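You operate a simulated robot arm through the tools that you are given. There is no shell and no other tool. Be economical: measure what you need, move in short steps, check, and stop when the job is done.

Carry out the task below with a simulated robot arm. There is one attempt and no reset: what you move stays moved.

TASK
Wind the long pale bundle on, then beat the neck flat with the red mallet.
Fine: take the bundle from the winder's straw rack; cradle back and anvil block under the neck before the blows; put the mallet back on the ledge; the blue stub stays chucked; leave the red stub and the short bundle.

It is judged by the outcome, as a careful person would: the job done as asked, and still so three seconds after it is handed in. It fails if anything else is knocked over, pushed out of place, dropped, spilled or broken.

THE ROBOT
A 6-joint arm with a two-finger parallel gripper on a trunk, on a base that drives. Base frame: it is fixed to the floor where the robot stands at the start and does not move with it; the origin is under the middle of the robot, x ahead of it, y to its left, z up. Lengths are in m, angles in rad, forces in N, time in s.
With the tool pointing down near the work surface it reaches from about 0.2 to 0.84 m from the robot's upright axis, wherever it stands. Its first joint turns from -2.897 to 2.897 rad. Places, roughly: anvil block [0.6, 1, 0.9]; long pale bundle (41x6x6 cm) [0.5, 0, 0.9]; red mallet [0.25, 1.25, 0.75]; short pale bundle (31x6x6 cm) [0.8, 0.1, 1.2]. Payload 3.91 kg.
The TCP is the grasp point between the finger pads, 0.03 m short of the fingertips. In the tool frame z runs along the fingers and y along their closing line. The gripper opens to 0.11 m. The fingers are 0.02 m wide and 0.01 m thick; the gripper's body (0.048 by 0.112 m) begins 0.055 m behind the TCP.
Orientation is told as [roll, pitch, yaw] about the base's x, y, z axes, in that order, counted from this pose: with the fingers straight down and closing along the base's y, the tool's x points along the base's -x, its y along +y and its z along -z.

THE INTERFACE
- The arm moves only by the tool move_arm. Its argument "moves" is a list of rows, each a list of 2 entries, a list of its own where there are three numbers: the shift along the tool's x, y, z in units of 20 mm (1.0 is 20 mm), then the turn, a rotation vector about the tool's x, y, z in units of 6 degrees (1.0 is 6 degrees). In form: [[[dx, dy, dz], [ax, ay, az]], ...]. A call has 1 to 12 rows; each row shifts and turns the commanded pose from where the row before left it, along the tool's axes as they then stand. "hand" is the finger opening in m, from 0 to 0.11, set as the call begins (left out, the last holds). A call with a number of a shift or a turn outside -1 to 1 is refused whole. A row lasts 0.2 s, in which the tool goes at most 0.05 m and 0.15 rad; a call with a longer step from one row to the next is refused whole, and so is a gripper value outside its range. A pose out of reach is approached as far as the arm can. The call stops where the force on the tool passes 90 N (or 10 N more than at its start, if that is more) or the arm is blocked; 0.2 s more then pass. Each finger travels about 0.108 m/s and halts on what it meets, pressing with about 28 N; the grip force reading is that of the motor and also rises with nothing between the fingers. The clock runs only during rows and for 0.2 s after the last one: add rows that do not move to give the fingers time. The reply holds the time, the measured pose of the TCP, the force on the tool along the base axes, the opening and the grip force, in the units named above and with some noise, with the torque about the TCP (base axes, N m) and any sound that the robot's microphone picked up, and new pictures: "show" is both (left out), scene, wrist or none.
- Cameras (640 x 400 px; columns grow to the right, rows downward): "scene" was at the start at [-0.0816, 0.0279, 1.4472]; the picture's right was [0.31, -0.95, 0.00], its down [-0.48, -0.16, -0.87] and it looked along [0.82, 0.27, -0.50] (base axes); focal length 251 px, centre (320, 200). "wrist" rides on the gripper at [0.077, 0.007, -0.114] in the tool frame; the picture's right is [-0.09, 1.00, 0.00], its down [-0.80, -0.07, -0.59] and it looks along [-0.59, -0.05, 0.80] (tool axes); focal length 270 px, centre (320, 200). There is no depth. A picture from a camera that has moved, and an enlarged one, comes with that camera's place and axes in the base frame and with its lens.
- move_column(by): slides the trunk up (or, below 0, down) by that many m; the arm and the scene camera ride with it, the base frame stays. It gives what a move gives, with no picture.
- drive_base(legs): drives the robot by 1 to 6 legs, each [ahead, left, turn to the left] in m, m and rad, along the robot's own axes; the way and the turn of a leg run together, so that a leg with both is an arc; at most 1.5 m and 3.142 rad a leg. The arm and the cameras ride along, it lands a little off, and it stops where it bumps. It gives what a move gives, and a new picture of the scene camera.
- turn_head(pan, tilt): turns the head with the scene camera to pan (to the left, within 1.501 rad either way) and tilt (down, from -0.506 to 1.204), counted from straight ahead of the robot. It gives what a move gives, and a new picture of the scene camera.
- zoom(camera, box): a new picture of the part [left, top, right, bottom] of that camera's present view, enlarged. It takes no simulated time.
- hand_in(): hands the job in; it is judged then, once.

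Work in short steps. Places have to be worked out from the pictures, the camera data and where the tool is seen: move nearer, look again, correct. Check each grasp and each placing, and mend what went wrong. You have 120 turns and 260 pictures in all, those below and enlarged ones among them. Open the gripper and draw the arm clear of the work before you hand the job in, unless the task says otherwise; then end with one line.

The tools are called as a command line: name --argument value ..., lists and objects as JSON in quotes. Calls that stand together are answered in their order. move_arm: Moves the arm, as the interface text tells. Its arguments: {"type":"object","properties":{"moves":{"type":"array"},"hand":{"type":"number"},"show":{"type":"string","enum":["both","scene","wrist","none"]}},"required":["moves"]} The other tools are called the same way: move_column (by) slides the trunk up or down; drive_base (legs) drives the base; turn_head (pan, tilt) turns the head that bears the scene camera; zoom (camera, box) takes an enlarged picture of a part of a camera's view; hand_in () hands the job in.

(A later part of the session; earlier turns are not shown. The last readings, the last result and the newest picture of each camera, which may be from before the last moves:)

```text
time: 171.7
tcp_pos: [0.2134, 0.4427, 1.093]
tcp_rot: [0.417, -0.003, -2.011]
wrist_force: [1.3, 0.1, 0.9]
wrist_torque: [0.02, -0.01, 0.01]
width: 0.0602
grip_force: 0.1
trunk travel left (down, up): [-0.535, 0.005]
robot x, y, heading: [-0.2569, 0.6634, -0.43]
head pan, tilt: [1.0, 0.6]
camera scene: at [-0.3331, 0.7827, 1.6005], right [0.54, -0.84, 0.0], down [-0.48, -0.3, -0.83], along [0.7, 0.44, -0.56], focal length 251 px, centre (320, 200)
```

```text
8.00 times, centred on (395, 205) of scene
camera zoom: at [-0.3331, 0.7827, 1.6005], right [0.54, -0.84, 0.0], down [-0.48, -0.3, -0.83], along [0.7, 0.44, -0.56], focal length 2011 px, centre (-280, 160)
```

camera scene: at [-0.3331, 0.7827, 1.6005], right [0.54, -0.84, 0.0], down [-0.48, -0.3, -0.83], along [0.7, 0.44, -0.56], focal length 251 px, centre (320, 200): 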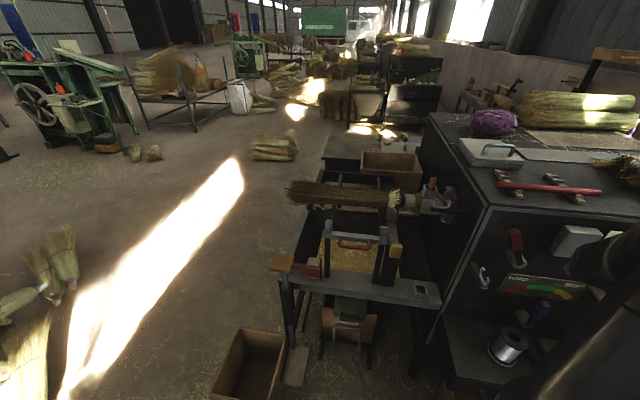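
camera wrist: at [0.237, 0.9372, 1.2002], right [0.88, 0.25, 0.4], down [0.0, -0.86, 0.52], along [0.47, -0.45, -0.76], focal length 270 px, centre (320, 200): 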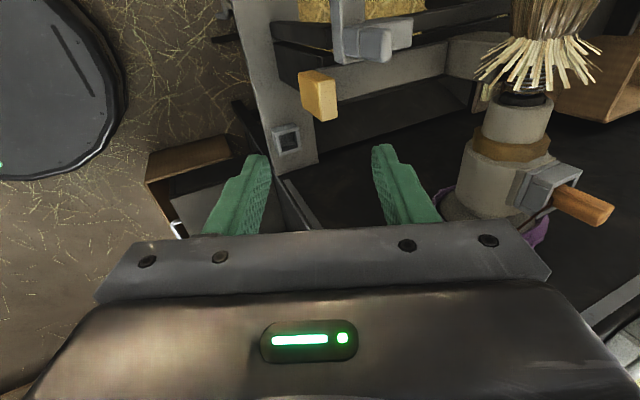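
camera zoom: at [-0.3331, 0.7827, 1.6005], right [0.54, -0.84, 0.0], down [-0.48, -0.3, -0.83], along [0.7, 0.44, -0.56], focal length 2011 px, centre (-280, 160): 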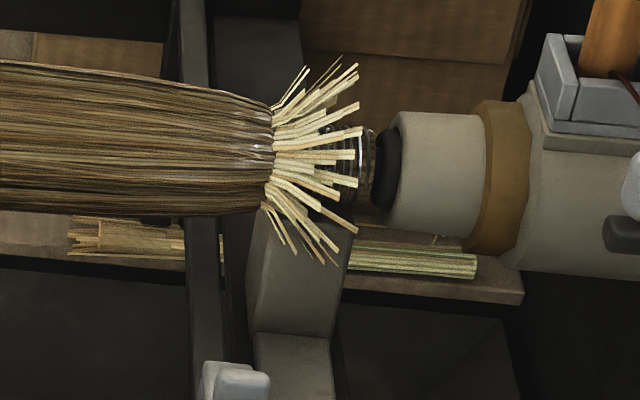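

The anvil is under the neck. Mallet: head at n≈0.693,l≈1.035, handle running to l≈1.165, z≈0.755. I return to face the winder and bring the tool over the handle, with a small tilt to clear the pad.

drive_base --legs '[[0, 0, 0.81], [0.14, 0, 0]]'

move_arm --moves '[[[1, 0, 0], [1, 0, 0]], [[1, 0, 0], [1, 0, 0]], [[1, 0, 0], [1, 0, 0]], [[1, 0, 0], [1, 0, 0]], [[1, 0, 0], [0.5, 0, 0]], [[1, 0, 0], [0.5, 0, 0]], [[1, 0, 0], [0.5, 0, 0]], [[1, 0, 0], [0, 0, 0]], [[1, 0, 0], [0, 0, 0]], [[1, 0, 0], [0, 0, 0]], [[1, 0, 0], [0, 0, 0]], [[1, 0, 0], [0, 0, 0]]]' --show "none"

move_arm --moves '[[[1, 0, 0], [0, 0, 0]], [[1, 0, 0], [0, 0, 0]], [[1, 0, 0], [0, 0, 0]], [[1, 0, 0], [0, 0, 0]], [[1, 0, 0], [0, 0, 0]], [[1, 0, 0], [0, 0, 0]], [[1, 0, 0], [0, 0, 0]], [[0, 0, 0], [0, 0, 0]]]' --hand 0.05 --show "wrist"

```text
time: 175.1
tcp_pos: [0.3592, 0.895, 1.0921]
tcp_rot: [0.415, -0.003, -1.211]
wrist_force: [0.2, 0.0, 0.5]
wrist_torque: [-0.01, 0.01, 0.0]
width: 0.0601
grip_force: 0.0
trunk travel left (down, up): [-0.535, 0.005]
robot x, y, heading: [-0.1294, 0.7109, 0.369]
head pan, tilt: [1.0, 0.6]
camera scene: at [-0.2658, 0.739, 1.6006], right [0.98, -0.2, 0.0], down [-0.12, -0.55, -0.82], along [0.17, 0.81, -0.57], focal length 251 px, centre (320, 200)
```

scene: 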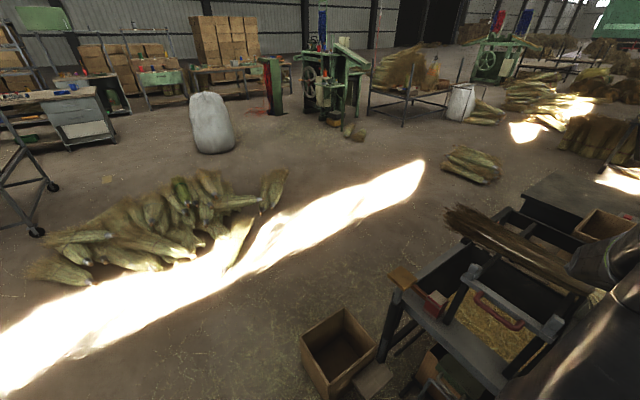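

```text
time: 177.7
tcp_pos: [0.2731, 1.1204, 1.092]
tcp_rot: [-0.159, -0.002, -1.212]
wrist_force: [0.6, 0.0, -0.3]
wrist_torque: [0.01, -0.01, 0.0]
width: 0.0598
grip_force: 0.2
trunk travel left (down, up): [-0.535, 0.005]
robot x, y, heading: [-0.1271, 0.7137, 0.369]
head pan, tilt: [1.0, 0.6]
```

```text
time: 179.5
tcp_pos: [0.223, 1.2502, 1.0933]
tcp_rot: [-0.161, -0.002, -1.211]
wrist_force: [-0.7, -0.1, 0.4]
wrist_torque: [-0.01, -0.01, -0.02]
width: 0.0502
grip_force: 0.0
trunk travel left (down, up): [-0.535, 0.005]
robot x, y, heading: [-0.1272, 0.7159, 0.367]
head pan, tilt: [1.0, 0.6]
camera wrist: at [0.2207, 1.3319, 1.2038], right [0.95, 0.26, -0.16], down [0.3, -0.74, 0.6], along [0.04, -0.62, -0.78], focal length 270 px, centre (320, 200)
```

wrist: 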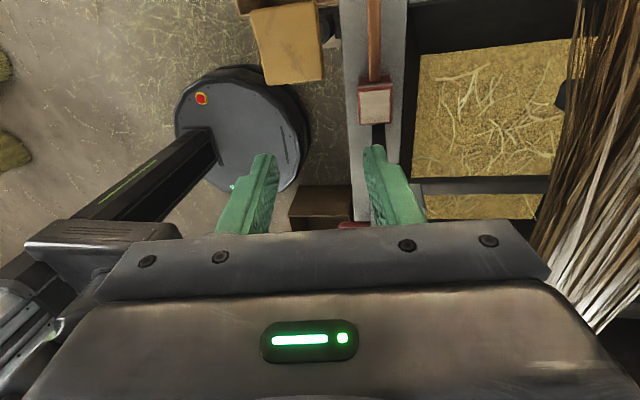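

Mallet handle axis at n≈0.70, grip point l≈1.11. Align laterally, then descend vertically to z≈0.90 and check clearance with the pad.

move_arm --moves '[[[0.81, 0.75, -0.12], [0, 0, -0.2]], [[0.81, 0.76, -0.12], [0, 0, 0]], [[0, 0.16, 0.987], [0, 0, 0]], [[0, 0.16, 0.987], [0, 0, 0]], [[0, 0.16, 0.987], [0, 0, 0]], [[0, 0.16, 0.987], [0, 0, 0]], [[0, 0.16, 0.987], [0, 0, 0]], [[0, 0.16, 0.987], [0, 0, 0]], [[0, 0.16, 0.987], [0, 0, 0]], [[0, 0.16, 0.987], [0, 0, 0]], [[0, 0.16, 0.987], [0, 0, 0]], [[0, 0, 0], [0, 0, 0]]]' --show "wrist"

```text
time: 182.1
tcp_pos: [0.2421, 1.2923, 0.9133]
tcp_rot: [-0.159, 0.001, -1.191]
wrist_force: [0.5, -0.7, -0.4]
wrist_torque: [-0.01, 0.0, 0.03]
width: 0.05
grip_force: 0.0
trunk travel left (down, up): [-0.535, 0.005]
robot x, y, heading: [-0.1282, 0.711, 0.364]
head pan, tilt: [1.0, 0.6]
camera wrist: at [0.2375, 1.3734, 1.0243], right [0.95, 0.28, -0.16], down [0.32, -0.74, 0.6], along [0.05, -0.61, -0.79], focal length 270 px, centre (320, 200)
```

wrist: 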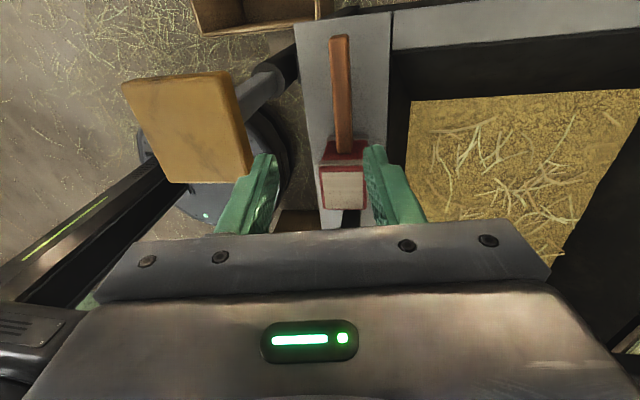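

Handle is centred; pad clears by ~1.5 cm. Descend to z≈0.765.

move_arm --moves '[[[0, 0, 0.987], [0, 0, 0]], [[0, 0.16, 0.987], [0, 0, 0]], [[0, 0.16, 0.987], [0, 0, 0]], [[0, 0.16, 0.987], [0, 0, 0]], [[0, 0.16, 0.987], [0, 0, 0]], [[0, 0.16, 0.987], [0, 0, 0]], [[0, 0.16, 0.987], [0, 0, 0]], [[0, 0.05, 0.3], [0, 0, 0]], [[0, 0, 0], [0, 0, 0]]]' --show "wrist"

```text
time: 184.1
tcp_pos: [0.2384, 1.2906, 0.7665]
tcp_rot: [-0.161, 0.001, -1.189]
wrist_force: [0.3, 0.8, -0.2]
wrist_torque: [0.01, 0.01, -0.04]
width: 0.0501
grip_force: 0.1
trunk travel left (down, up): [-0.535, 0.005]
robot x, y, heading: [-0.1276, 0.713, 0.371]
head pan, tilt: [1.0, 0.6]
camera wrist: at [0.2334, 1.372, 0.8781], right [0.95, 0.28, -0.16], down [0.32, -0.74, 0.6], along [0.05, -0.62, -0.79], focal length 270 px, centre (320, 200)
```

wrist: 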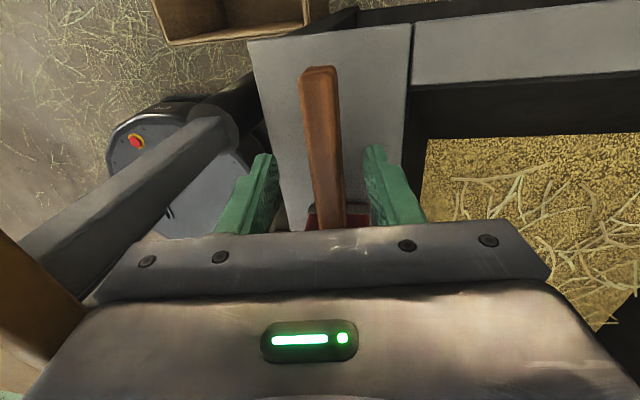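

Handle between the pads; close and lift.

move_arm --moves '[[[0, 0.05, 0.3], [0, 0, 0]], [[0, 0, 0], [0, 0, 0]], [[0, 0, 0], [0, 0, 0]], [[0, 0, 0], [0, 0, 0]]]' --hand 0.0 --show "none"

move_arm --moves '[[[0, -0.16, -0.987], [0, 0, 0]], [[0, -0.16, -0.987], [0, 0, 0]], [[0, -0.16, -0.987], [0, 0, 0]], [[0, -0.16, -0.987], [0, 0, 0]], [[0, -0.16, -0.987], [0, 0, 0]], [[0, -0.16, -0.987], [0, 0, 0]], [[0, -0.16, -0.987], [0, 0, 0]], [[0, -0.16, -0.987], [0, 0, 0]], [[0, -0.16, -0.987], [0, 0, 0]], [[0, -0.16, -0.987], [0, 0, 0]], [[0, -0.16, -0.987], [0, 0, 0]], [[0, -0.16, -0.987], [0, 0, 0]]]' --show "wrist"

```text
time: 185.1
tcp_pos: [0.2373, 1.2923, 0.7625]
tcp_rot: [-0.157, 0.003, -1.19]
wrist_force: [5.0, 4.8, 13.5]
wrist_torque: [-0.47, -0.78, 0.45]
width: 0.019
grip_force: 27.9
trunk travel left (down, up): [-0.535, 0.005]
robot x, y, heading: [-0.1285, 0.7147, 0.365]
head pan, tilt: [1.0, 0.6]
```

```text
time: 187.7
tcp_pos: [0.2376, 1.2913, 1.0019]
tcp_rot: [-0.161, 0.002, -1.19]
wrist_force: [0.3, -0.2, -2.8]
wrist_torque: [0.24, 0.07, -0.03]
width: 0.0175
grip_force: 27.8
trunk travel left (down, up): [-0.535, 0.005]
robot x, y, heading: [-0.1241, 0.7105, 0.361]
head pan, tilt: [1.0, 0.6]
camera wrist: at [0.2333, 1.3716, 1.1142], right [0.95, 0.28, -0.16], down [0.32, -0.74, 0.6], along [0.05, -0.62, -0.79], focal length 270 px, centre (320, 200)
```

wrist: 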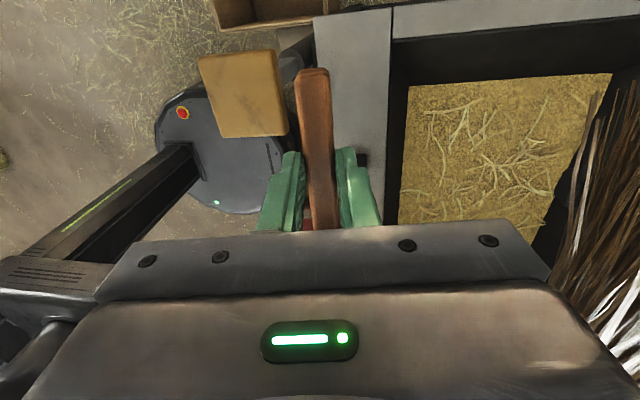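

Mallet is held firmly. Lift it to z≈1.2 and carry it right toward the neck.

move_arm --moves '[[[0, -0.16, -0.987], [0, 0, 0]], [[0, -0.16, -0.987], [0, 0, 0]], [[0, -0.16, -0.987], [0, 0, 0]], [[-1, -0.16, -0.987], [0, 0, 0]], [[-1, -0.16, -0.987], [0, 0, 0]], [[-1, -0.16, -0.987], [0, 0, 0]], [[-1, -0.16, -0.987], [0, 0, 0]], [[-1, -0.16, -0.987], [0, 0, 0]], [[-1, -0.16, -0.987], [0, 0, 0]], [[-1, -0.16, -0.987], [0, 0, 0]], [[-1, 0, 0], [0, 0, 0]], [[-1, 0, 0], [0, 0, 0]]]' --show "none"

move_arm --moves '[[[-1, 0, 0], [0, 0, 0]], [[-1, 0, 0], [0, 0, 0]], [[-1, 0, 0], [0, 0, 0]], [[-1, 0, 0], [0, 0, 0]], [[-1, 0, 0], [0, 0, 0]], [[-1, 0, 0], [0, 0, 0]], [[-1, 0, 0], [0, 0, 0]], [[-1, 0, 0], [0, 0, 0]], [[-1, 0, 0], [0, 0, 0]], [[-1, 0, 0], [0, 0, 0]], [[-1, 0, 0], [0, 0, 0]], [[-0.5, 0, 0], [0, 0, 0]]]' --show "none"

move_arm --moves '[[[0, 0, 0], [0, -0.16, -0.987]], [[0, 0, 0], [0, -0.16, -0.987]], [[0, 0, 0], [0, -0.16, -0.987]], [[0, 0, 0], [0, -0.16, -0.987]], [[0, 0, 0], [0, -0.16, -0.987]], [[0, 0, 0], [0, -0.16, -0.987]], [[0, 0, 0], [0, -0.16, -0.987]], [[0, 0, 0], [0, -0.16, -0.987]], [[0, 0, 0], [0, -0.16, -0.987]], [[0, 0, 0], [0, -0.16, -0.987]], [[0, 0, 0], [0, -0.16, -0.987]], [[0, 0, 0], [0, -0.16, -0.987]]]' --show "both"

```text
time: 190.3
tcp_pos: [0.3057, 1.1246, 1.2018]
tcp_rot: [-0.159, 0.001, -1.189]
wrist_force: [-0.3, -0.1, -3.5]
wrist_torque: [0.14, -0.03, 0.04]
width: 0.0176
grip_force: 27.4
trunk travel left (down, up): [-0.535, 0.005]
robot x, y, heading: [-0.131, 0.7125, 0.366]
head pan, tilt: [1.0, 0.6]
```

```text
time: 192.9
tcp_pos: [0.3884, 0.9086, 1.1994]
tcp_rot: [-0.161, 0.001, -1.191]
wrist_force: [-0.7, 0.1, -3.8]
wrist_torque: [0.15, 0.02, 0.02]
width: 0.0176
grip_force: 28.5
trunk travel left (down, up): [-0.535, 0.005]
robot x, y, heading: [-0.1271, 0.7155, 0.366]
head pan, tilt: [1.0, 0.6]
```

```text
time: 195.5
tcp_pos: [0.3888, 0.9095, 1.1989]
tcp_rot: [-0.16, 0.0, 0.066]
wrist_force: [0.4, 0.4, -3.5]
wrist_torque: [0.03, 0.08, 0.0]
width: 0.0174
grip_force: 27.9
trunk travel left (down, up): [-0.535, 0.005]
robot x, y, heading: [-0.1281, 0.7094, 0.368]
head pan, tilt: [1.0, 0.6]
camera scene: at [-0.2669, 0.7387, 1.6005], right [0.98, -0.2, 0.0], down [-0.11, -0.55, -0.82], along [0.17, 0.81, -0.57], focal length 251 px, centre (320, 200)
camera wrist: at [0.3127, 0.93, 1.3106], right [0.02, 0.99, -0.16], down [0.8, 0.08, 0.6], along [0.6, -0.14, -0.79], focal length 270 px, centre (320, 200)
```

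scene: 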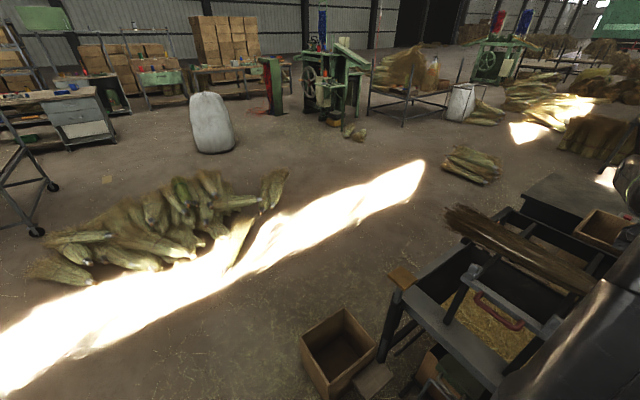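
wrist: 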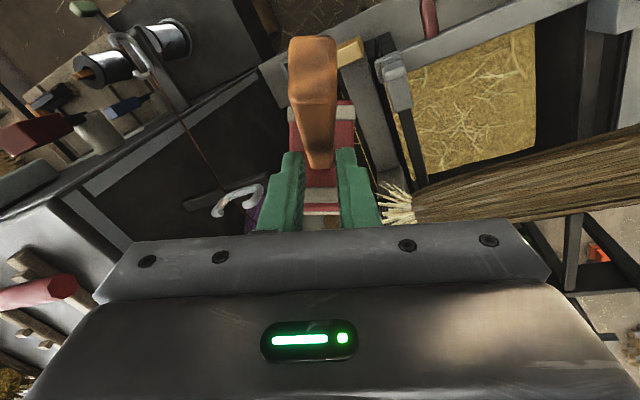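

Finish the rotation and bring the head over the neck (TCP n≈0.825).

move_arm --moves '[[[0, 0, 0], [0, -0.16, -0.987]], [[0, 0, 0], [0, -0.16, -0.987]], [[0, 0, 0], [0, -0.16, -0.987]], [[-1, 0, 0], [0, 0, 0]], [[-1, 0, 0], [0, 0, 0]], [[-1, 0, 0], [0, 0, 0]], [[-1, 0, 0], [0, 0, 0]], [[-1, 0, 0], [0, 0, 0]], [[-1, 0, 0], [0, 0, 0]], [[-0.35, 0, 0], [0, 0, 0]], [[0, 0, 0], [0, 0, 0]]]' --show "wrist"

turn_head --pan -0.2 --tilt 0.55

```text
time: 197.9
tcp_pos: [0.5077, 0.9564, 1.1988]
tcp_rot: [-0.159, 0.0, 0.379]
wrist_force: [0.2, 0.1, -3.1]
wrist_torque: [-0.01, 0.11, -0.03]
width: 0.0176
grip_force: 27.9
trunk travel left (down, up): [-0.535, 0.005]
robot x, y, heading: [-0.1284, 0.7124, 0.37]
head pan, tilt: [1.0, 0.6]
camera wrist: at [0.4279, 0.9518, 1.3102], right [-0.28, 0.95, -0.16], down [0.73, 0.32, 0.6], along [0.62, 0.05, -0.79], focal length 270 px, centre (320, 200)
```

wrist: 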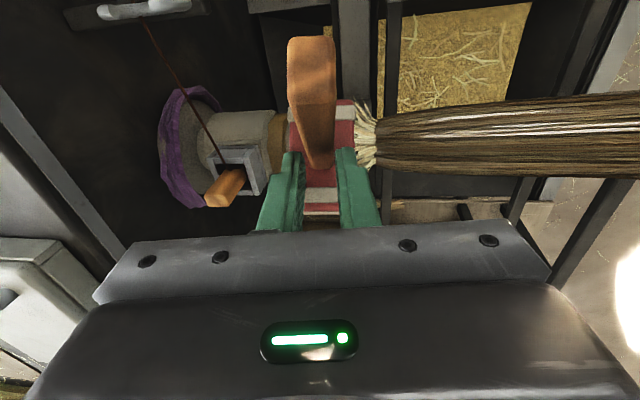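

```text
time: 199.3
tcp_pos: [0.508, 0.9579, 1.1975]
tcp_rot: [-0.161, -0.001, 0.38]
wrist_force: [-0.1, -0.3, -3.4]
wrist_torque: [0.01, 0.08, -0.02]
width: 0.0174
grip_force: 27.6
trunk travel left (down, up): [-0.535, 0.005]
robot x, y, heading: [-0.1285, 0.7107, 0.367]
head pan, tilt: [-0.201, 0.55]
camera scene: at [-0.196, 0.6671, 1.6051], right [0.17, -0.99, 0.0], down [-0.52, -0.09, -0.85], along [0.84, 0.14, -0.52], focal length 251 px, centre (320, 200)
```

scene: 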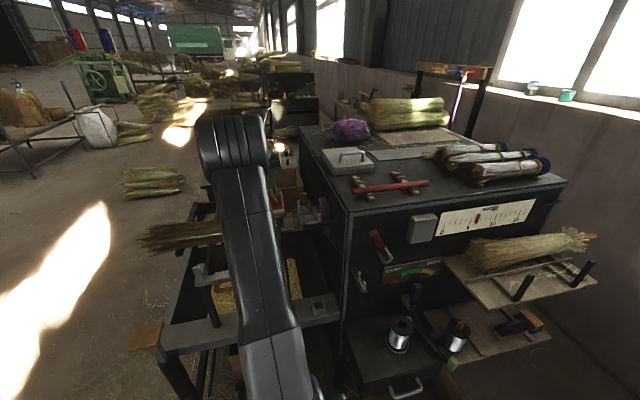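

The mallet head has drooped in the pinch grip (head seen ~50° below the handle), so blows this way would just pivot it. I'll set it back on the ledge and regrip it by the head itself, for solid vertical blows. First reverse the path.

move_arm --moves '[[[1, 0, 0], [0, 0, 0]], [[1, 0, 0], [0, 0, 0]], [[1, 0, 0], [0, 0, 0]], [[1, 0, 0], [0, 0, 0]], [[1, 0, 0], [0, 0, 0]], [[1, 0, 0], [0, 0, 0]], [[0.3, 0, 0], [0, 0.16, 0.987]], [[0, 0, 0], [0, 0.16, 0.987]], [[0, 0, 0], [0, 0.16, 0.987]], [[0, 0, 0], [0, 0.16, 0.987]], [[0, 0, 0], [0, 0.16, 0.987]], [[0, 0, 0], [0, 0.16, 0.987]]]' --show "none"

move_arm --moves '[[[0, 0, 0], [0, 0.16, 0.987]], [[0, 0, 0], [0, 0.16, 0.987]], [[0, 0, 0], [0, 0.16, 0.987]], [[0, 0, 0], [0, 0.16, 0.987]], [[0, 0, 0], [0, 0.16, 0.987]], [[0, 0, 0], [0, 0.16, 0.987]], [[0, 0, 0], [0, 0.16, 0.987]], [[0, 0, 0], [0, 0.16, 0.987]], [[0, 0, 0], [0, 0.16, 0.987]], [[1, 0, 0], [0, 0, 0]], [[1, 0, 0], [0, 0, 0]], [[1, 0, 0], [0, 0, 0]]]' --show "wrist"

```text
time: 201.9
tcp_pos: [0.391, 0.9094, 1.1984]
tcp_rot: [-0.158, 0.002, -0.251]
wrist_force: [0.0, 0.9, -2.4]
wrist_torque: [0.05, 0.05, 0.04]
width: 0.0176
grip_force: 28.1
trunk travel left (down, up): [-0.535, 0.005]
robot x, y, heading: [-0.1256, 0.7128, 0.37]
head pan, tilt: [-0.201, 0.55]
```

```text
time: 204.5
tcp_pos: [0.3686, 0.9664, 1.1999]
tcp_rot: [-0.161, 0.003, -1.191]
wrist_force: [-0.6, 0.9, -3.2]
wrist_torque: [0.09, -0.04, 0.01]
width: 0.0173
grip_force: 27.8
trunk travel left (down, up): [-0.535, 0.005]
robot x, y, heading: [-0.1327, 0.7145, 0.364]
head pan, tilt: [-0.201, 0.55]
camera wrist: at [0.3655, 1.048, 1.3111], right [0.95, 0.28, -0.16], down [0.32, -0.74, 0.6], along [0.05, -0.62, -0.79], focal length 270 px, centre (320, 200)
```

wrist: 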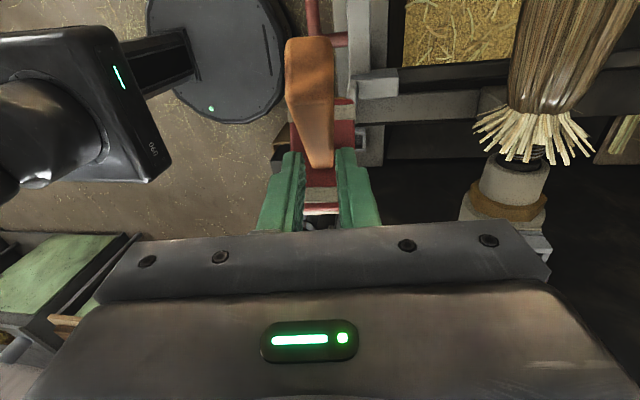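

Continue left to above the mallet's home spot.

move_arm --moves '[[[1, 0, 0], [0, 0, 0]], [[1, 0, 0], [0, 0, 0]], [[1, 0, 0], [0, 0, 0]], [[1, 0, 0], [0, 0, 0]], [[1, 0, 0], [0, 0, 0]], [[1, 0, 0], [0, 0, 0]], [[1, 0, 0], [0, 0, 0]], [[1, 0, 0], [0, 0, 0]], [[1, 0, 0], [0, 0, 0]], [[1, 0, 0], [0, 0, 0]], [[1, 0, 0], [0, 0, 0]], [[1, 0, 0], [0, 0, 0]]]' --show "none"

move_arm --moves '[[[1, 0, 0], [0, 0, 0]], [[1, 0, 0], [0, 0, 0]], [[1, 0, 0], [0, 0, 0]], [[1, 0, 0], [0, 0, 0]], [[1, 0, 0], [0, 0, 0]], [[0.8, 0.16, 0.987], [0, 0, 0]], [[0, 0.16, 0.987], [0, 0, 0]], [[0, 0.16, 0.987], [0, 0, 0]], [[0, 0.16, 0.987], [0, 0, 0]], [[0, 0.16, 0.987], [0, 0, 0]], [[0, 0.16, 0.987], [0, 0, 0]], [[0, 0.16, 0.987], [0, 0, 0]]]' --show "none"

move_arm --moves '[[[0, 0.16, 0.987], [0, 0, 0]], [[0, 0.16, 0.987], [0, 0, 0]], [[0, 0.16, 0.987], [0, 0, 0]], [[0, 0.16, 0.987], [0, 0, 0]], [[0, 0.16, 0.987], [0, 0, 0]], [[0, 0.16, 0.987], [0, 0, 0]], [[0, 0, 0], [0, 0, 0]]]' --show "wrist"

zoom --camera "scene" --box '[110, 230, 310, 370]'

```text
time: 207.1
tcp_pos: [0.2811, 1.189, 1.198]
tcp_rot: [-0.16, 0.001, -1.192]
wrist_force: [0.0, 0.4, -2.6]
wrist_torque: [0.07, -0.04, 0.0]
width: 0.0174
grip_force: 27.9
trunk travel left (down, up): [-0.535, 0.005]
robot x, y, heading: [-0.1271, 0.7142, 0.374]
head pan, tilt: [-0.201, 0.55]
```

```text
time: 209.7
tcp_pos: [0.2387, 1.2998, 1.0587]
tcp_rot: [-0.16, 0.003, -1.192]
wrist_force: [-0.1, 0.1, -3.0]
wrist_torque: [0.09, 0.0, 0.01]
width: 0.0175
grip_force: 28.2
trunk travel left (down, up): [-0.535, 0.005]
robot x, y, heading: [-0.1297, 0.7125, 0.364]
head pan, tilt: [-0.201, 0.55]
```

```text
time: 211.3
tcp_pos: [0.2355, 1.2977, 0.9389]
tcp_rot: [-0.163, 0.002, -1.19]
wrist_force: [0.4, -0.2, -2.3]
wrist_torque: [0.12, 0.0, 0.01]
width: 0.0174
grip_force: 28.1
trunk travel left (down, up): [-0.535, 0.005]
robot x, y, heading: [-0.1311, 0.7107, 0.366]
head pan, tilt: [-0.201, 0.55]
camera wrist: at [0.2309, 1.3783, 1.0508], right [0.95, 0.28, -0.16], down [0.32, -0.74, 0.6], along [0.05, -0.62, -0.79], focal length 270 px, centre (320, 200)
```

wrist: 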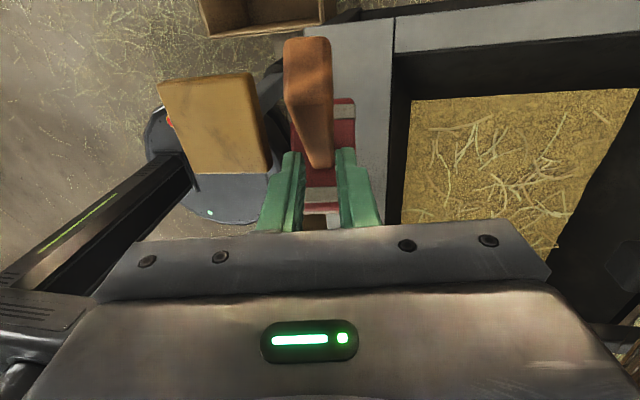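

```text
2.86 times, centred on (210, 300) of scene
camera zoom: at [-0.1962, 0.6673, 1.6051], right [0.17, -0.99, 0.0], down [-0.52, -0.09, -0.85], along [0.84, 0.14, -0.52], focal length 718 px, centre (634, -86)
```

zoom: 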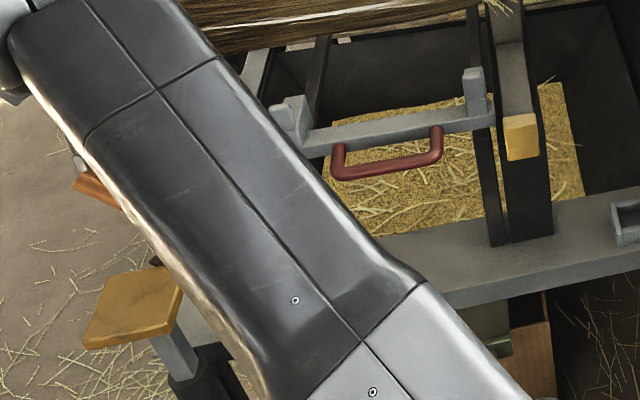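

Lower gradually; expect the head's edge to touch first and rotate level.

move_arm --moves '[[[0, 0.16, 0.987], [0, 0, 0]], [[0, 0.16, 0.987], [0, 0, 0]], [[0, 0.16, 0.987], [0, 0, 0]], [[0, 0.16, 0.987], [0, 0, 0]], [[0, 0, 0], [0, 0, 0]]]' --show "wrist"

move_arm --moves '[[[0, 0.1, 0.6], [0, 0, 0]], [[0, 0.1, 0.6], [0, 0, 0]], [[0, 0, 0], [0, 0, 0]]]' --show "wrist"

```text
time: 212.5
tcp_pos: [0.2343, 1.297, 0.8589]
tcp_rot: [-0.161, 0.003, -1.19]
wrist_force: [-0.3, 0.4, -2.9]
wrist_torque: [0.1, -0.01, -0.04]
width: 0.0176
grip_force: 28.3
trunk travel left (down, up): [-0.535, 0.005]
robot x, y, heading: [-0.1291, 0.714, 0.369]
head pan, tilt: [-0.201, 0.55]
camera wrist: at [0.2318, 1.3775, 0.9704], right [0.95, 0.28, -0.16], down [0.32, -0.74, 0.6], along [0.05, -0.62, -0.79], focal length 270 px, centre (320, 200)
```

wrist: 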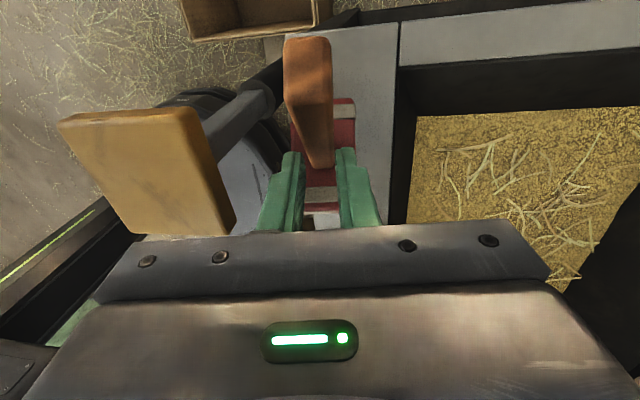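

```text
time: 213.3
tcp_pos: [0.2354, 1.2971, 0.8375]
tcp_rot: [-0.158, 0.005, -1.189]
wrist_force: [-1.0, -0.1, 15.5]
wrist_torque: [-0.11, -0.13, -0.04]
width: 0.0175
grip_force: 28.0
trunk travel left (down, up): [-0.535, 0.005]
robot x, y, heading: [-0.1241, 0.7117, 0.367]
head pan, tilt: [-0.201, 0.55]
camera wrist: at [0.2314, 1.3772, 0.9499], right [0.95, 0.28, -0.16], down [0.32, -0.74, 0.59], along [0.05, -0.61, -0.79], focal length 270 px, centre (320, 200)
```

wrist: 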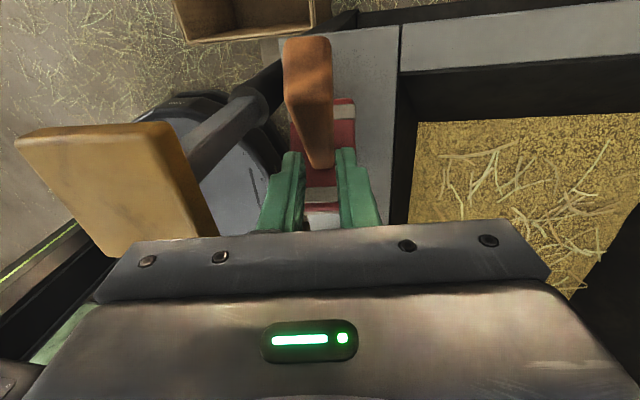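

Contact at 45° droop. I lift slightly, shift right 2.5 cm, then drag the hand left while lowering so the mallet rolls level about its contact edge.

move_arm --moves '[[[0, -0.12, -0.75], [0, 0, 0]], [[-1, 0, 0], [0, 0, 0]], [[-0.25, 0.12, 0.75], [0, 0, 0]], [[0.97, 0.11, 0.67], [0, 0, 0]], [[0.84, 0.135, 0.83], [0, 0, 0]], [[0.68, 0.155, 0.96], [0, 0, 0]], [[0, 0, 0], [0, 0, 0]]]' --show "wrist"

```text
time: 214.9
tcp_pos: [0.2274, 1.3201, 0.787]
tcp_rot: [-0.161, 0.002, -1.189]
wrist_force: [-1.6, 2.4, 5.5]
wrist_torque: [-0.31, -0.12, -0.09]
width: 0.0177
grip_force: 28.2
trunk travel left (down, up): [-0.535, 0.005]
robot x, y, heading: [-0.128, 0.7131, 0.368]
head pan, tilt: [-0.201, 0.55]
camera wrist: at [0.2225, 1.4011, 0.8985], right [0.95, 0.28, -0.16], down [0.32, -0.74, 0.6], along [0.05, -0.62, -0.79], focal length 270 px, centre (320, 200)
```

wrist: 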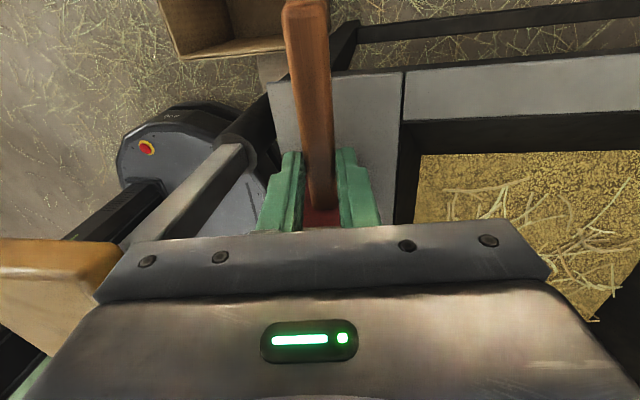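

It is rolling level as planned. Finish the arc.

move_arm --moves '[[[0.5, 0.155, 0.96], [0, 0, 0]], [[0.17, 0.09, 0.57], [0, 0, 0]], [[0, 0, 0], [0, 0, 0]]]' --show "wrist"

```text
time: 215.7
tcp_pos: [0.2207, 1.3338, 0.7584]
tcp_rot: [-0.157, 0.005, -1.19]
wrist_force: [-7.5, 7.4, 20.6]
wrist_torque: [-0.17, -0.23, -0.02]
width: 0.0178
grip_force: 27.6
trunk travel left (down, up): [-0.535, 0.005]
robot x, y, heading: [-0.1265, 0.7153, 0.363]
head pan, tilt: [-0.201, 0.55]
camera wrist: at [0.2159, 1.4149, 0.8705], right [0.95, 0.28, -0.16], down [0.32, -0.74, 0.59], along [0.05, -0.61, -0.79], focal length 270 px, centre (320, 200)
```

wrist: 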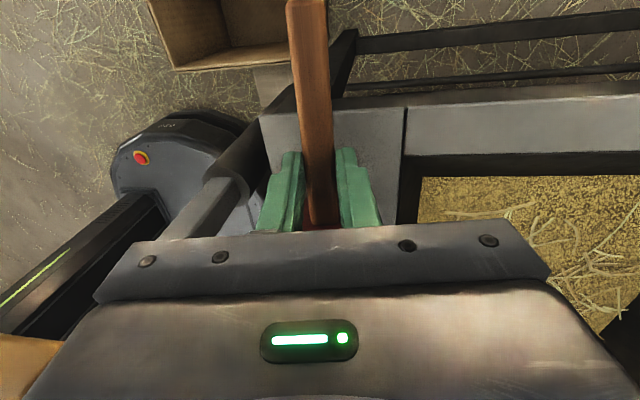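

Nearly level and supported by the ledge. Open and rise.

move_arm --moves '[[[0, 0, 0], [0, 0, 0]], [[0, 0, 0], [0, 0, 0]], [[0, -0.16, -0.987], [0, 0, 0]], [[0, -0.16, -0.987], [0, 0, 0]], [[0, -0.16, -0.987], [0, 0, 0]], [[0, -0.16, -0.987], [0, 0, 0]], [[0, -0.16, -0.987], [0, 0, 0]], [[0, -0.16, -0.987], [0, 0, 0]], [[0, -0.16, -0.987], [0, 0, 0]], [[0, -0.16, -0.987], [0, 0, 0]], [[0, 0, 0], [0, 0, 0]]]' --hand 0.06 --show "wrist"

```text
time: 218.1
tcp_pos: [0.2235, 1.3345, 0.9152]
tcp_rot: [-0.161, 0.002, -1.19]
wrist_force: [-0.1, -0.6, -0.5]
wrist_torque: [-0.02, -0.03, 0.02]
width: 0.0597
grip_force: 0.1
trunk travel left (down, up): [-0.535, 0.005]
robot x, y, heading: [-0.1256, 0.7117, 0.371]
head pan, tilt: [-0.201, 0.55]
camera wrist: at [0.2189, 1.4157, 1.0264], right [0.95, 0.28, -0.16], down [0.32, -0.74, 0.6], along [0.05, -0.62, -0.79], focal length 270 px, centre (320, 200)
```

wrist: 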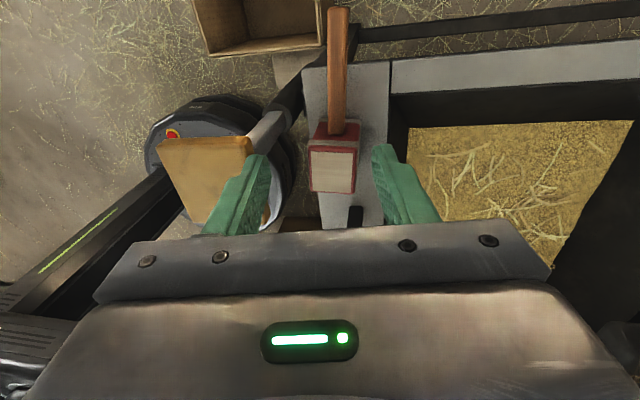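

The mallet sits level at head centre (n 0.69, l 1.09). I shift over the head, keeping the slight tilt to clear the pad, and descend around it.

move_arm --moves '[[[-1, 0, 0], [0, 0, 0]], [[-1, 0, 0], [0, 0, 0]], [[-1, 0, 0], [0, 0, 0]], [[-0.2, -0.1, 0], [0, 0, 0]], [[0, 0.16, 0.987], [0, 0, 0]], [[0, 0.16, 0.987], [0, 0, 0]], [[0, 0.16, 0.987], [0, 0, 0]], [[0, 0, 0], [0, 0, 0]]]' --hand 0.075 --show "wrist"

```text
time: 219.9
tcp_pos: [0.2417, 1.2709, 0.8553]
tcp_rot: [-0.159, 0.002, -1.192]
wrist_force: [-0.5, 0.4, -0.1]
wrist_torque: [0.0, 0.02, -0.01]
width: 0.0752
grip_force: 0.0
trunk travel left (down, up): [-0.535, 0.005]
robot x, y, heading: [-0.1294, 0.715, 0.366]
head pan, tilt: [-0.201, 0.55]
camera wrist: at [0.2388, 1.3523, 0.9678], right [0.95, 0.28, -0.16], down [0.32, -0.74, 0.6], along [0.05, -0.61, -0.79], focal length 270 px, centre (320, 200)
```

wrist: 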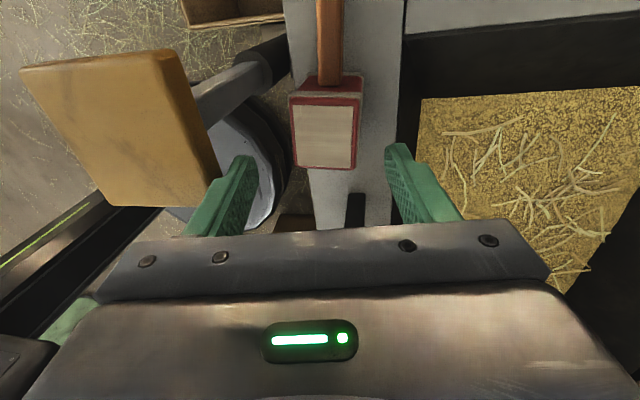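

Aligned (head at l 1.093, n 0.690). Descend 8 cm and close.

move_arm --moves '[[[0.1, 0.16, 0.987], [0, 0, 0]], [[0, 0.16, 0.987], [0, 0, 0]], [[0, 0.16, 0.987], [0, 0, 0]], [[0, 0.14, 0.9], [0, 0, 0]], [[0, 0, 0], [0, 0, 0]]]' --show "wrist"

move_arm --moves '[[[0, 0, 0], [0, 0, 0]], [[0, 0, 0], [0, 0, 0]], [[0, 0, 0], [0, 0, 0]]]' --hand 0.0 --show "wrist"

```text
time: 221.1
tcp_pos: [0.2425, 1.2765, 0.7782]
tcp_rot: [-0.158, -0.001, -1.192]
wrist_force: [-2.0, -0.6, 0.1]
wrist_torque: [-0.02, 0.02, -0.03]
width: 0.0759
grip_force: 0.5
trunk travel left (down, up): [-0.535, 0.005]
robot x, y, heading: [-0.1295, 0.7152, 0.364]
head pan, tilt: [-0.201, 0.55]
camera wrist: at [0.2389, 1.3581, 0.8899], right [0.95, 0.28, -0.16], down [0.32, -0.74, 0.6], along [0.05, -0.61, -0.79], focal length 270 px, centre (320, 200)
```

wrist: 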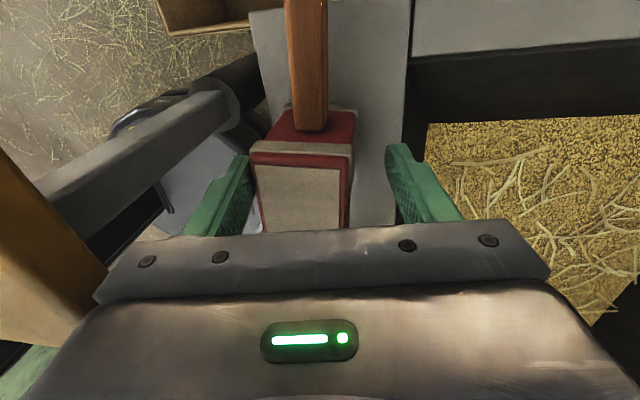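

```text
time: 221.9
tcp_pos: [0.2434, 1.2773, 0.7777]
tcp_rot: [-0.159, 0.001, -1.19]
wrist_force: [0.8, 1.4, 1.5]
wrist_torque: [0.05, -0.18, -0.05]
width: 0.0555
grip_force: 27.9
trunk travel left (down, up): [-0.535, 0.005]
robot x, y, heading: [-0.1276, 0.7116, 0.365]
head pan, tilt: [-0.201, 0.55]
camera wrist: at [0.2394, 1.3581, 0.8902], right [0.95, 0.28, -0.16], down [0.32, -0.74, 0.6], along [0.05, -0.61, -0.79], focal length 270 px, centre (320, 200)
```

wrist: 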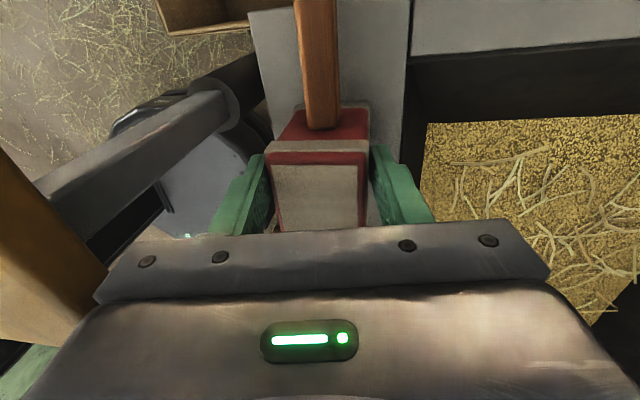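

Head is clamped (55 mm). Lift vertically and level the tool.

move_arm --moves '[[[0, -0.16, -0.987], [0, 0, 0]], [[0, -0.16, -0.987], [0, 0, 0]], [[0, -0.16, -0.987], [0, 0, 0]], [[0, -0.16, -0.987], [0, 0, 0]], [[0, -0.16, -0.987], [0, 0, 0]], [[0, -0.16, -0.987], [0, 0, 0]], [[0, -0.16, -0.987], [0, 0, 0]], [[0, -0.16, -0.987], [0, 0, 0]], [[0, -0.16, -0.987], [0, 0, 0]], [[0, -0.16, -0.987], [0, 0, 0]], [[0, -0.16, -0.987], [0, 0, 0]], [[0, -0.16, -0.987], [0, 0, 0]]]' --show "wrist"

move_arm --moves '[[[0, 0, 0], [-0.75, 0, 0]], [[0, 0, 0], [-0.78, 0, 0]], [[-1, 0, -1], [0, 0, 0]], [[-1, 0, -1], [0, 0, 0]], [[-1, 0, -1], [0, 0, 0]], [[-1, 0, -1], [0, 0, 0]], [[-1, 0, -1], [0, 0, 0]], [[-1, 0, -1], [0, 0, 0]], [[-1, 0, -1], [0, 0, 0]], [[-1, 0, -1], [0, 0, 0]], [[-1, 0, 0], [0, 0, 0]]]' --show "wrist"

```text
time: 224.5
tcp_pos: [0.2438, 1.2741, 1.0172]
tcp_rot: [-0.159, 0.001, -1.193]
wrist_force: [0.1, -0.7, -2.7]
wrist_torque: [-0.01, -0.03, 0.0]
width: 0.0517
grip_force: 28.3
trunk travel left (down, up): [-0.535, 0.005]
robot x, y, heading: [-0.1291, 0.7145, 0.366]
head pan, tilt: [-0.201, 0.55]
camera wrist: at [0.2394, 1.3555, 1.13], right [0.95, 0.28, -0.16], down [0.32, -0.74, 0.6], along [0.05, -0.62, -0.79], focal length 270 px, centre (320, 200)
```

wrist: 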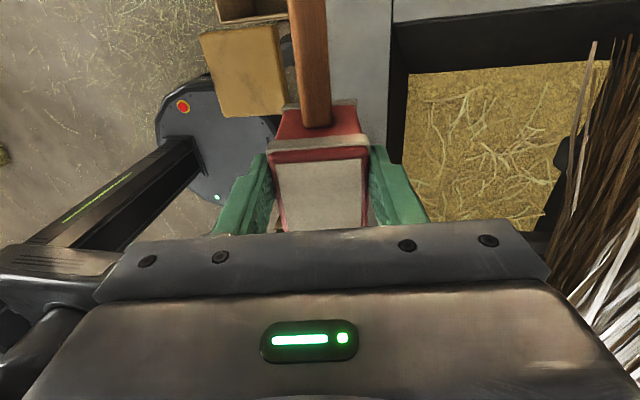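

```text
time: 226.9
tcp_pos: [0.3088, 1.1051, 1.1766]
tcp_rot: [0.001, 0.001, -1.192]
wrist_force: [0.1, -0.2, -3.0]
wrist_torque: [-0.03, -0.02, 0.01]
width: 0.0515
grip_force: 28.4
trunk travel left (down, up): [-0.535, 0.005]
robot x, y, heading: [-0.1288, 0.7125, 0.37]
head pan, tilt: [-0.201, 0.55]
camera wrist: at [0.289, 1.1796, 1.291], right [0.96, 0.29, 0.0], down [0.23, -0.77, 0.59], along [0.17, -0.57, -0.81], focal length 270 px, centre (320, 200)
```

wrist: 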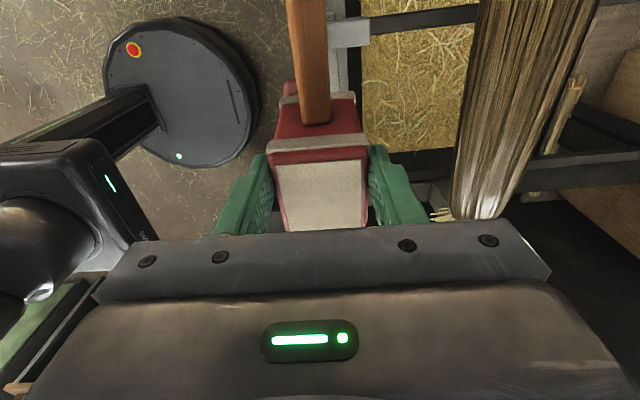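

The head is now held rigidly. Rotate yaw +90° (handle toward the robot), drive 8 cm nearer, and go above the neck.

move_arm --moves '[[[0, 0, 0], [0, 0, -1]], [[0, 0, 0], [0, 0, -1]], [[0, 0, 0], [0, 0, -1]], [[0, 0, 0], [0, 0, -1]], [[0, 0, 0], [0, 0, -1]], [[0, 0, 0], [0, 0, -1]], [[0, 0, 0], [0, 0, -1]], [[0, 0, 0], [0, 0, -1]], [[0, 0, 0], [0, 0, -1]], [[0, 0, 0], [0, 0, -1]], [[0, 0, 0], [0, 0, -1]], [[0, 0, 0], [0, 0, -1]]]' --show "none"

move_arm --moves '[[[0, 0, 0], [0, 0, -1]], [[0, 0, 0], [0, 0, -1]], [[0, 0, 0], [0, 0, -1]], [[0, -1, 0], [0, 0, 0]], [[0, -1, 0], [0, 0, 0]], [[0, -1, 0], [0, 0, 0]], [[0, -1, 0], [0, 0, 0]], [[0, -1, 0], [0, 0, 0]], [[0, -1, 0], [0, 0, 0]], [[0, -1, 0], [0, 0, 0]], [[0, -1, 0], [0, 0, 0]], [[0, -1, 0], [0, 0, 0]]]' --show "none"

drive_base --legs '[[0.08, 0, 0]]'

zoom --camera "wrist" --box '[0, 0, 640, 400]'

```text
time: 229.5
tcp_pos: [0.3105, 1.1055, 1.1753]
tcp_rot: [0.003, 0.001, 0.067]
wrist_force: [-1.1, 1.2, -3.3]
wrist_torque: [-0.01, -0.03, -0.02]
width: 0.0516
grip_force: 27.8
trunk travel left (down, up): [-0.535, 0.005]
robot x, y, heading: [-0.1267, 0.7113, 0.362]
head pan, tilt: [-0.201, 0.55]
```

```text
time: 232.1
tcp_pos: [0.376, 0.9394, 1.1764]
tcp_rot: [0.002, 0.0, 0.38]
wrist_force: [0.1, -0.6, -2.8]
wrist_torque: [-0.01, -0.04, 0.03]
width: 0.0517
grip_force: 27.6
trunk travel left (down, up): [-0.535, 0.005]
robot x, y, heading: [-0.1277, 0.7138, 0.369]
head pan, tilt: [-0.201, 0.55]
```

```text
time: 233.2
tcp_pos: [0.4515, 0.9698, 1.1744]
tcp_rot: [0.002, 0.001, 0.38]
wrist_force: [1.8, 0.6, -2.8]
wrist_torque: [-0.02, -0.02, 0.01]
width: 0.0517
grip_force: 28.2
trunk travel left (down, up): [-0.535, 0.005]
robot x, y, heading: [-0.0558, 0.739, 0.369]
head pan, tilt: [-0.201, 0.55]
camera scene: at [-0.1207, 0.696, 1.6051], right [0.17, -0.99, 0.0], down [-0.52, -0.09, -0.85], along [0.84, 0.14, -0.52], focal length 251 px, centre (320, 200)
```

scene: 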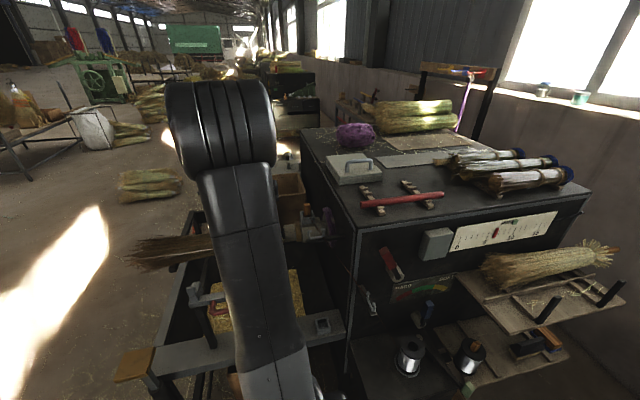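

```text
1.00 times, centred on (320, 200) of wrist (not enlarged: the box is as wide or as high as the picture)
camera zoom: at [0.379, 0.9475, 1.2895], right [-0.29, 0.96, 0.0], down [0.77, 0.23, 0.59], along [0.57, 0.17, -0.8], focal length 270 px, centre (320, 200)
```

zoom: 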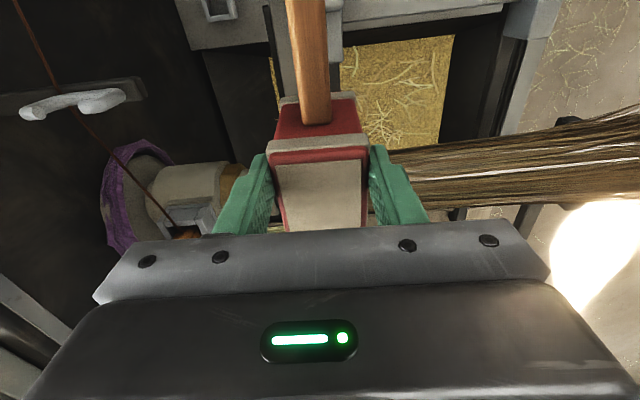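

Move to over the neck (n 0.905, l 0.70), staying at z≈1.175.

move_arm --moves '[[[-1, -0.3, 0], [0, 0, 0]], [[-1, -0.3, 0], [0, 0, 0]], [[-1, -0.3, 0], [0, 0, 0]], [[-1, -0.3, 0], [0, 0, 0]], [[-1, -0.3, 0], [0, 0, 0]], [[-1, -0.15, 0], [0, 0, 0]], [[-0.3, 0, 0], [0, 0, 0]], [[0, 0, 0], [0, 0, 0]]]' --show "both"

zoom --camera "scene" --box '[260, 170, 360, 250]'

```text
time: 235.0
tcp_pos: [0.5799, 0.9839, 1.1754]
tcp_rot: [0.003, 0.001, 0.379]
wrist_force: [1.3, 0.8, -3.3]
wrist_torque: [0.03, 0.02, 0.01]
width: 0.0512
grip_force: 28.0
trunk travel left (down, up): [-0.535, 0.005]
robot x, y, heading: [-0.057, 0.7421, 0.368]
head pan, tilt: [-0.201, 0.55]
camera scene: at [-0.122, 0.6954, 1.6051], right [0.17, -0.99, 0.0], down [-0.52, -0.09, -0.85], along [0.84, 0.14, -0.52], focal length 251 px, centre (320, 200)
camera wrist: at [0.5077, 0.9621, 1.2902], right [-0.29, 0.96, 0.0], down [0.77, 0.23, 0.59], along [0.57, 0.17, -0.8], focal length 270 px, centre (320, 200)
```

scene: 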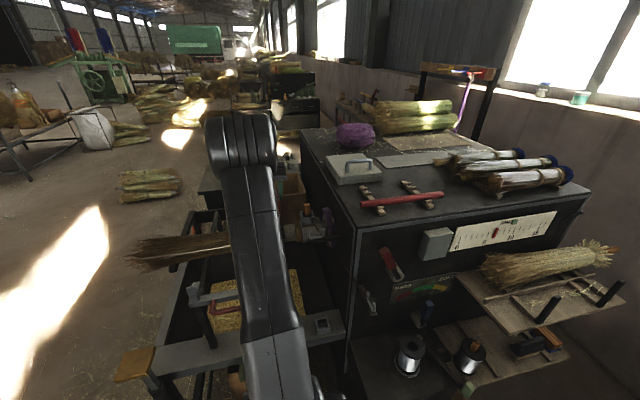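
wrist: 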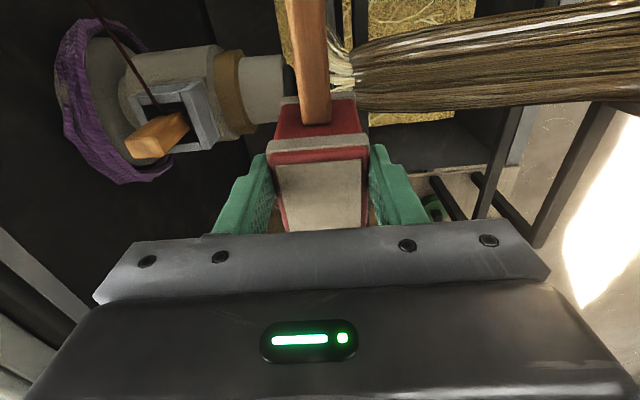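

```text
5.00 times, centred on (310, 210) of scene
camera zoom: at [-0.122, 0.6954, 1.6051], right [0.17, -0.99, 0.0], down [-0.52, -0.09, -0.85], along [0.84, 0.14, -0.52], focal length 1257 px, centre (370, 150)
```

zoom: 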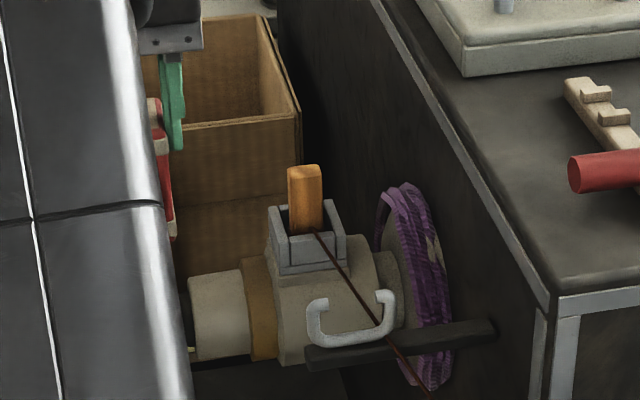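

The neck axis lies right under the mallet head. First blow: a straight 12 cm drop stroke.

move_arm --moves '[[[0.3, 0, 1], [0, 0, 0]], [[0, 0, 1], [0, 0, 0]], [[0, 0, 1], [0, 0, 0]], [[0, 0, 1], [0, 0, 0]], [[0, 0, 1], [0, 0, 0]], [[0, 0, 1], [0, 0, 0]]]' --show "wrist"

zoom --camera "scene" --box '[240, 180, 340, 260]'

```text
time: 236.4
tcp_pos: [0.5715, 0.9807, 1.0596]
tcp_rot: [0.002, -0.009, 0.38]
wrist_force: [-2.2, 0.7, 46.9]
wrist_torque: [-0.93, -0.15, -0.14]
width: 0.0519
grip_force: 28.0
trunk travel left (down, up): [-0.535, 0.005]
robot x, y, heading: [-0.0535, 0.7399, 0.366]
head pan, tilt: [-0.201, 0.55]
camera wrist: at [0.4976, 0.9585, 1.1734], right [-0.29, 0.96, 0.0], down [0.77, 0.23, 0.6], along [0.58, 0.17, -0.8], focal length 270 px, centre (320, 200)
```

wrist: 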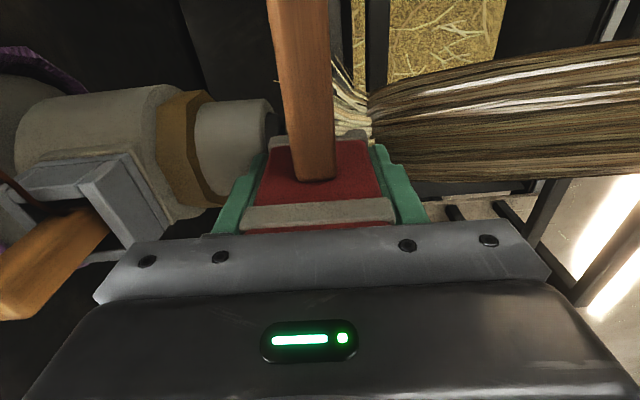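

```text
5.00 times, centred on (290, 220) of scene
camera zoom: at [-0.1282, 0.6937, 1.6049], right [0.17, -0.99, 0.0], down [-0.51, -0.09, -0.85], along [0.84, 0.14, -0.52], focal length 1257 px, centre (470, 100)
```

zoom: 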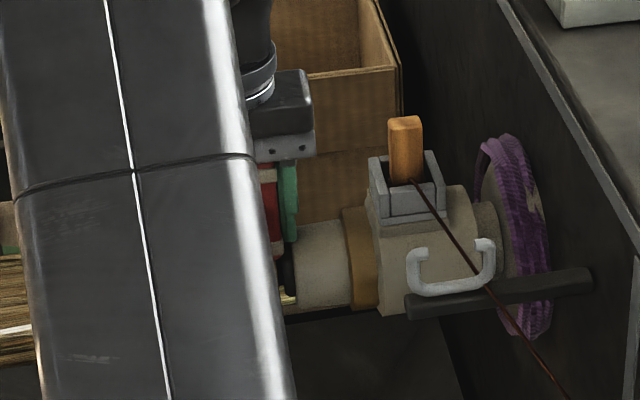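

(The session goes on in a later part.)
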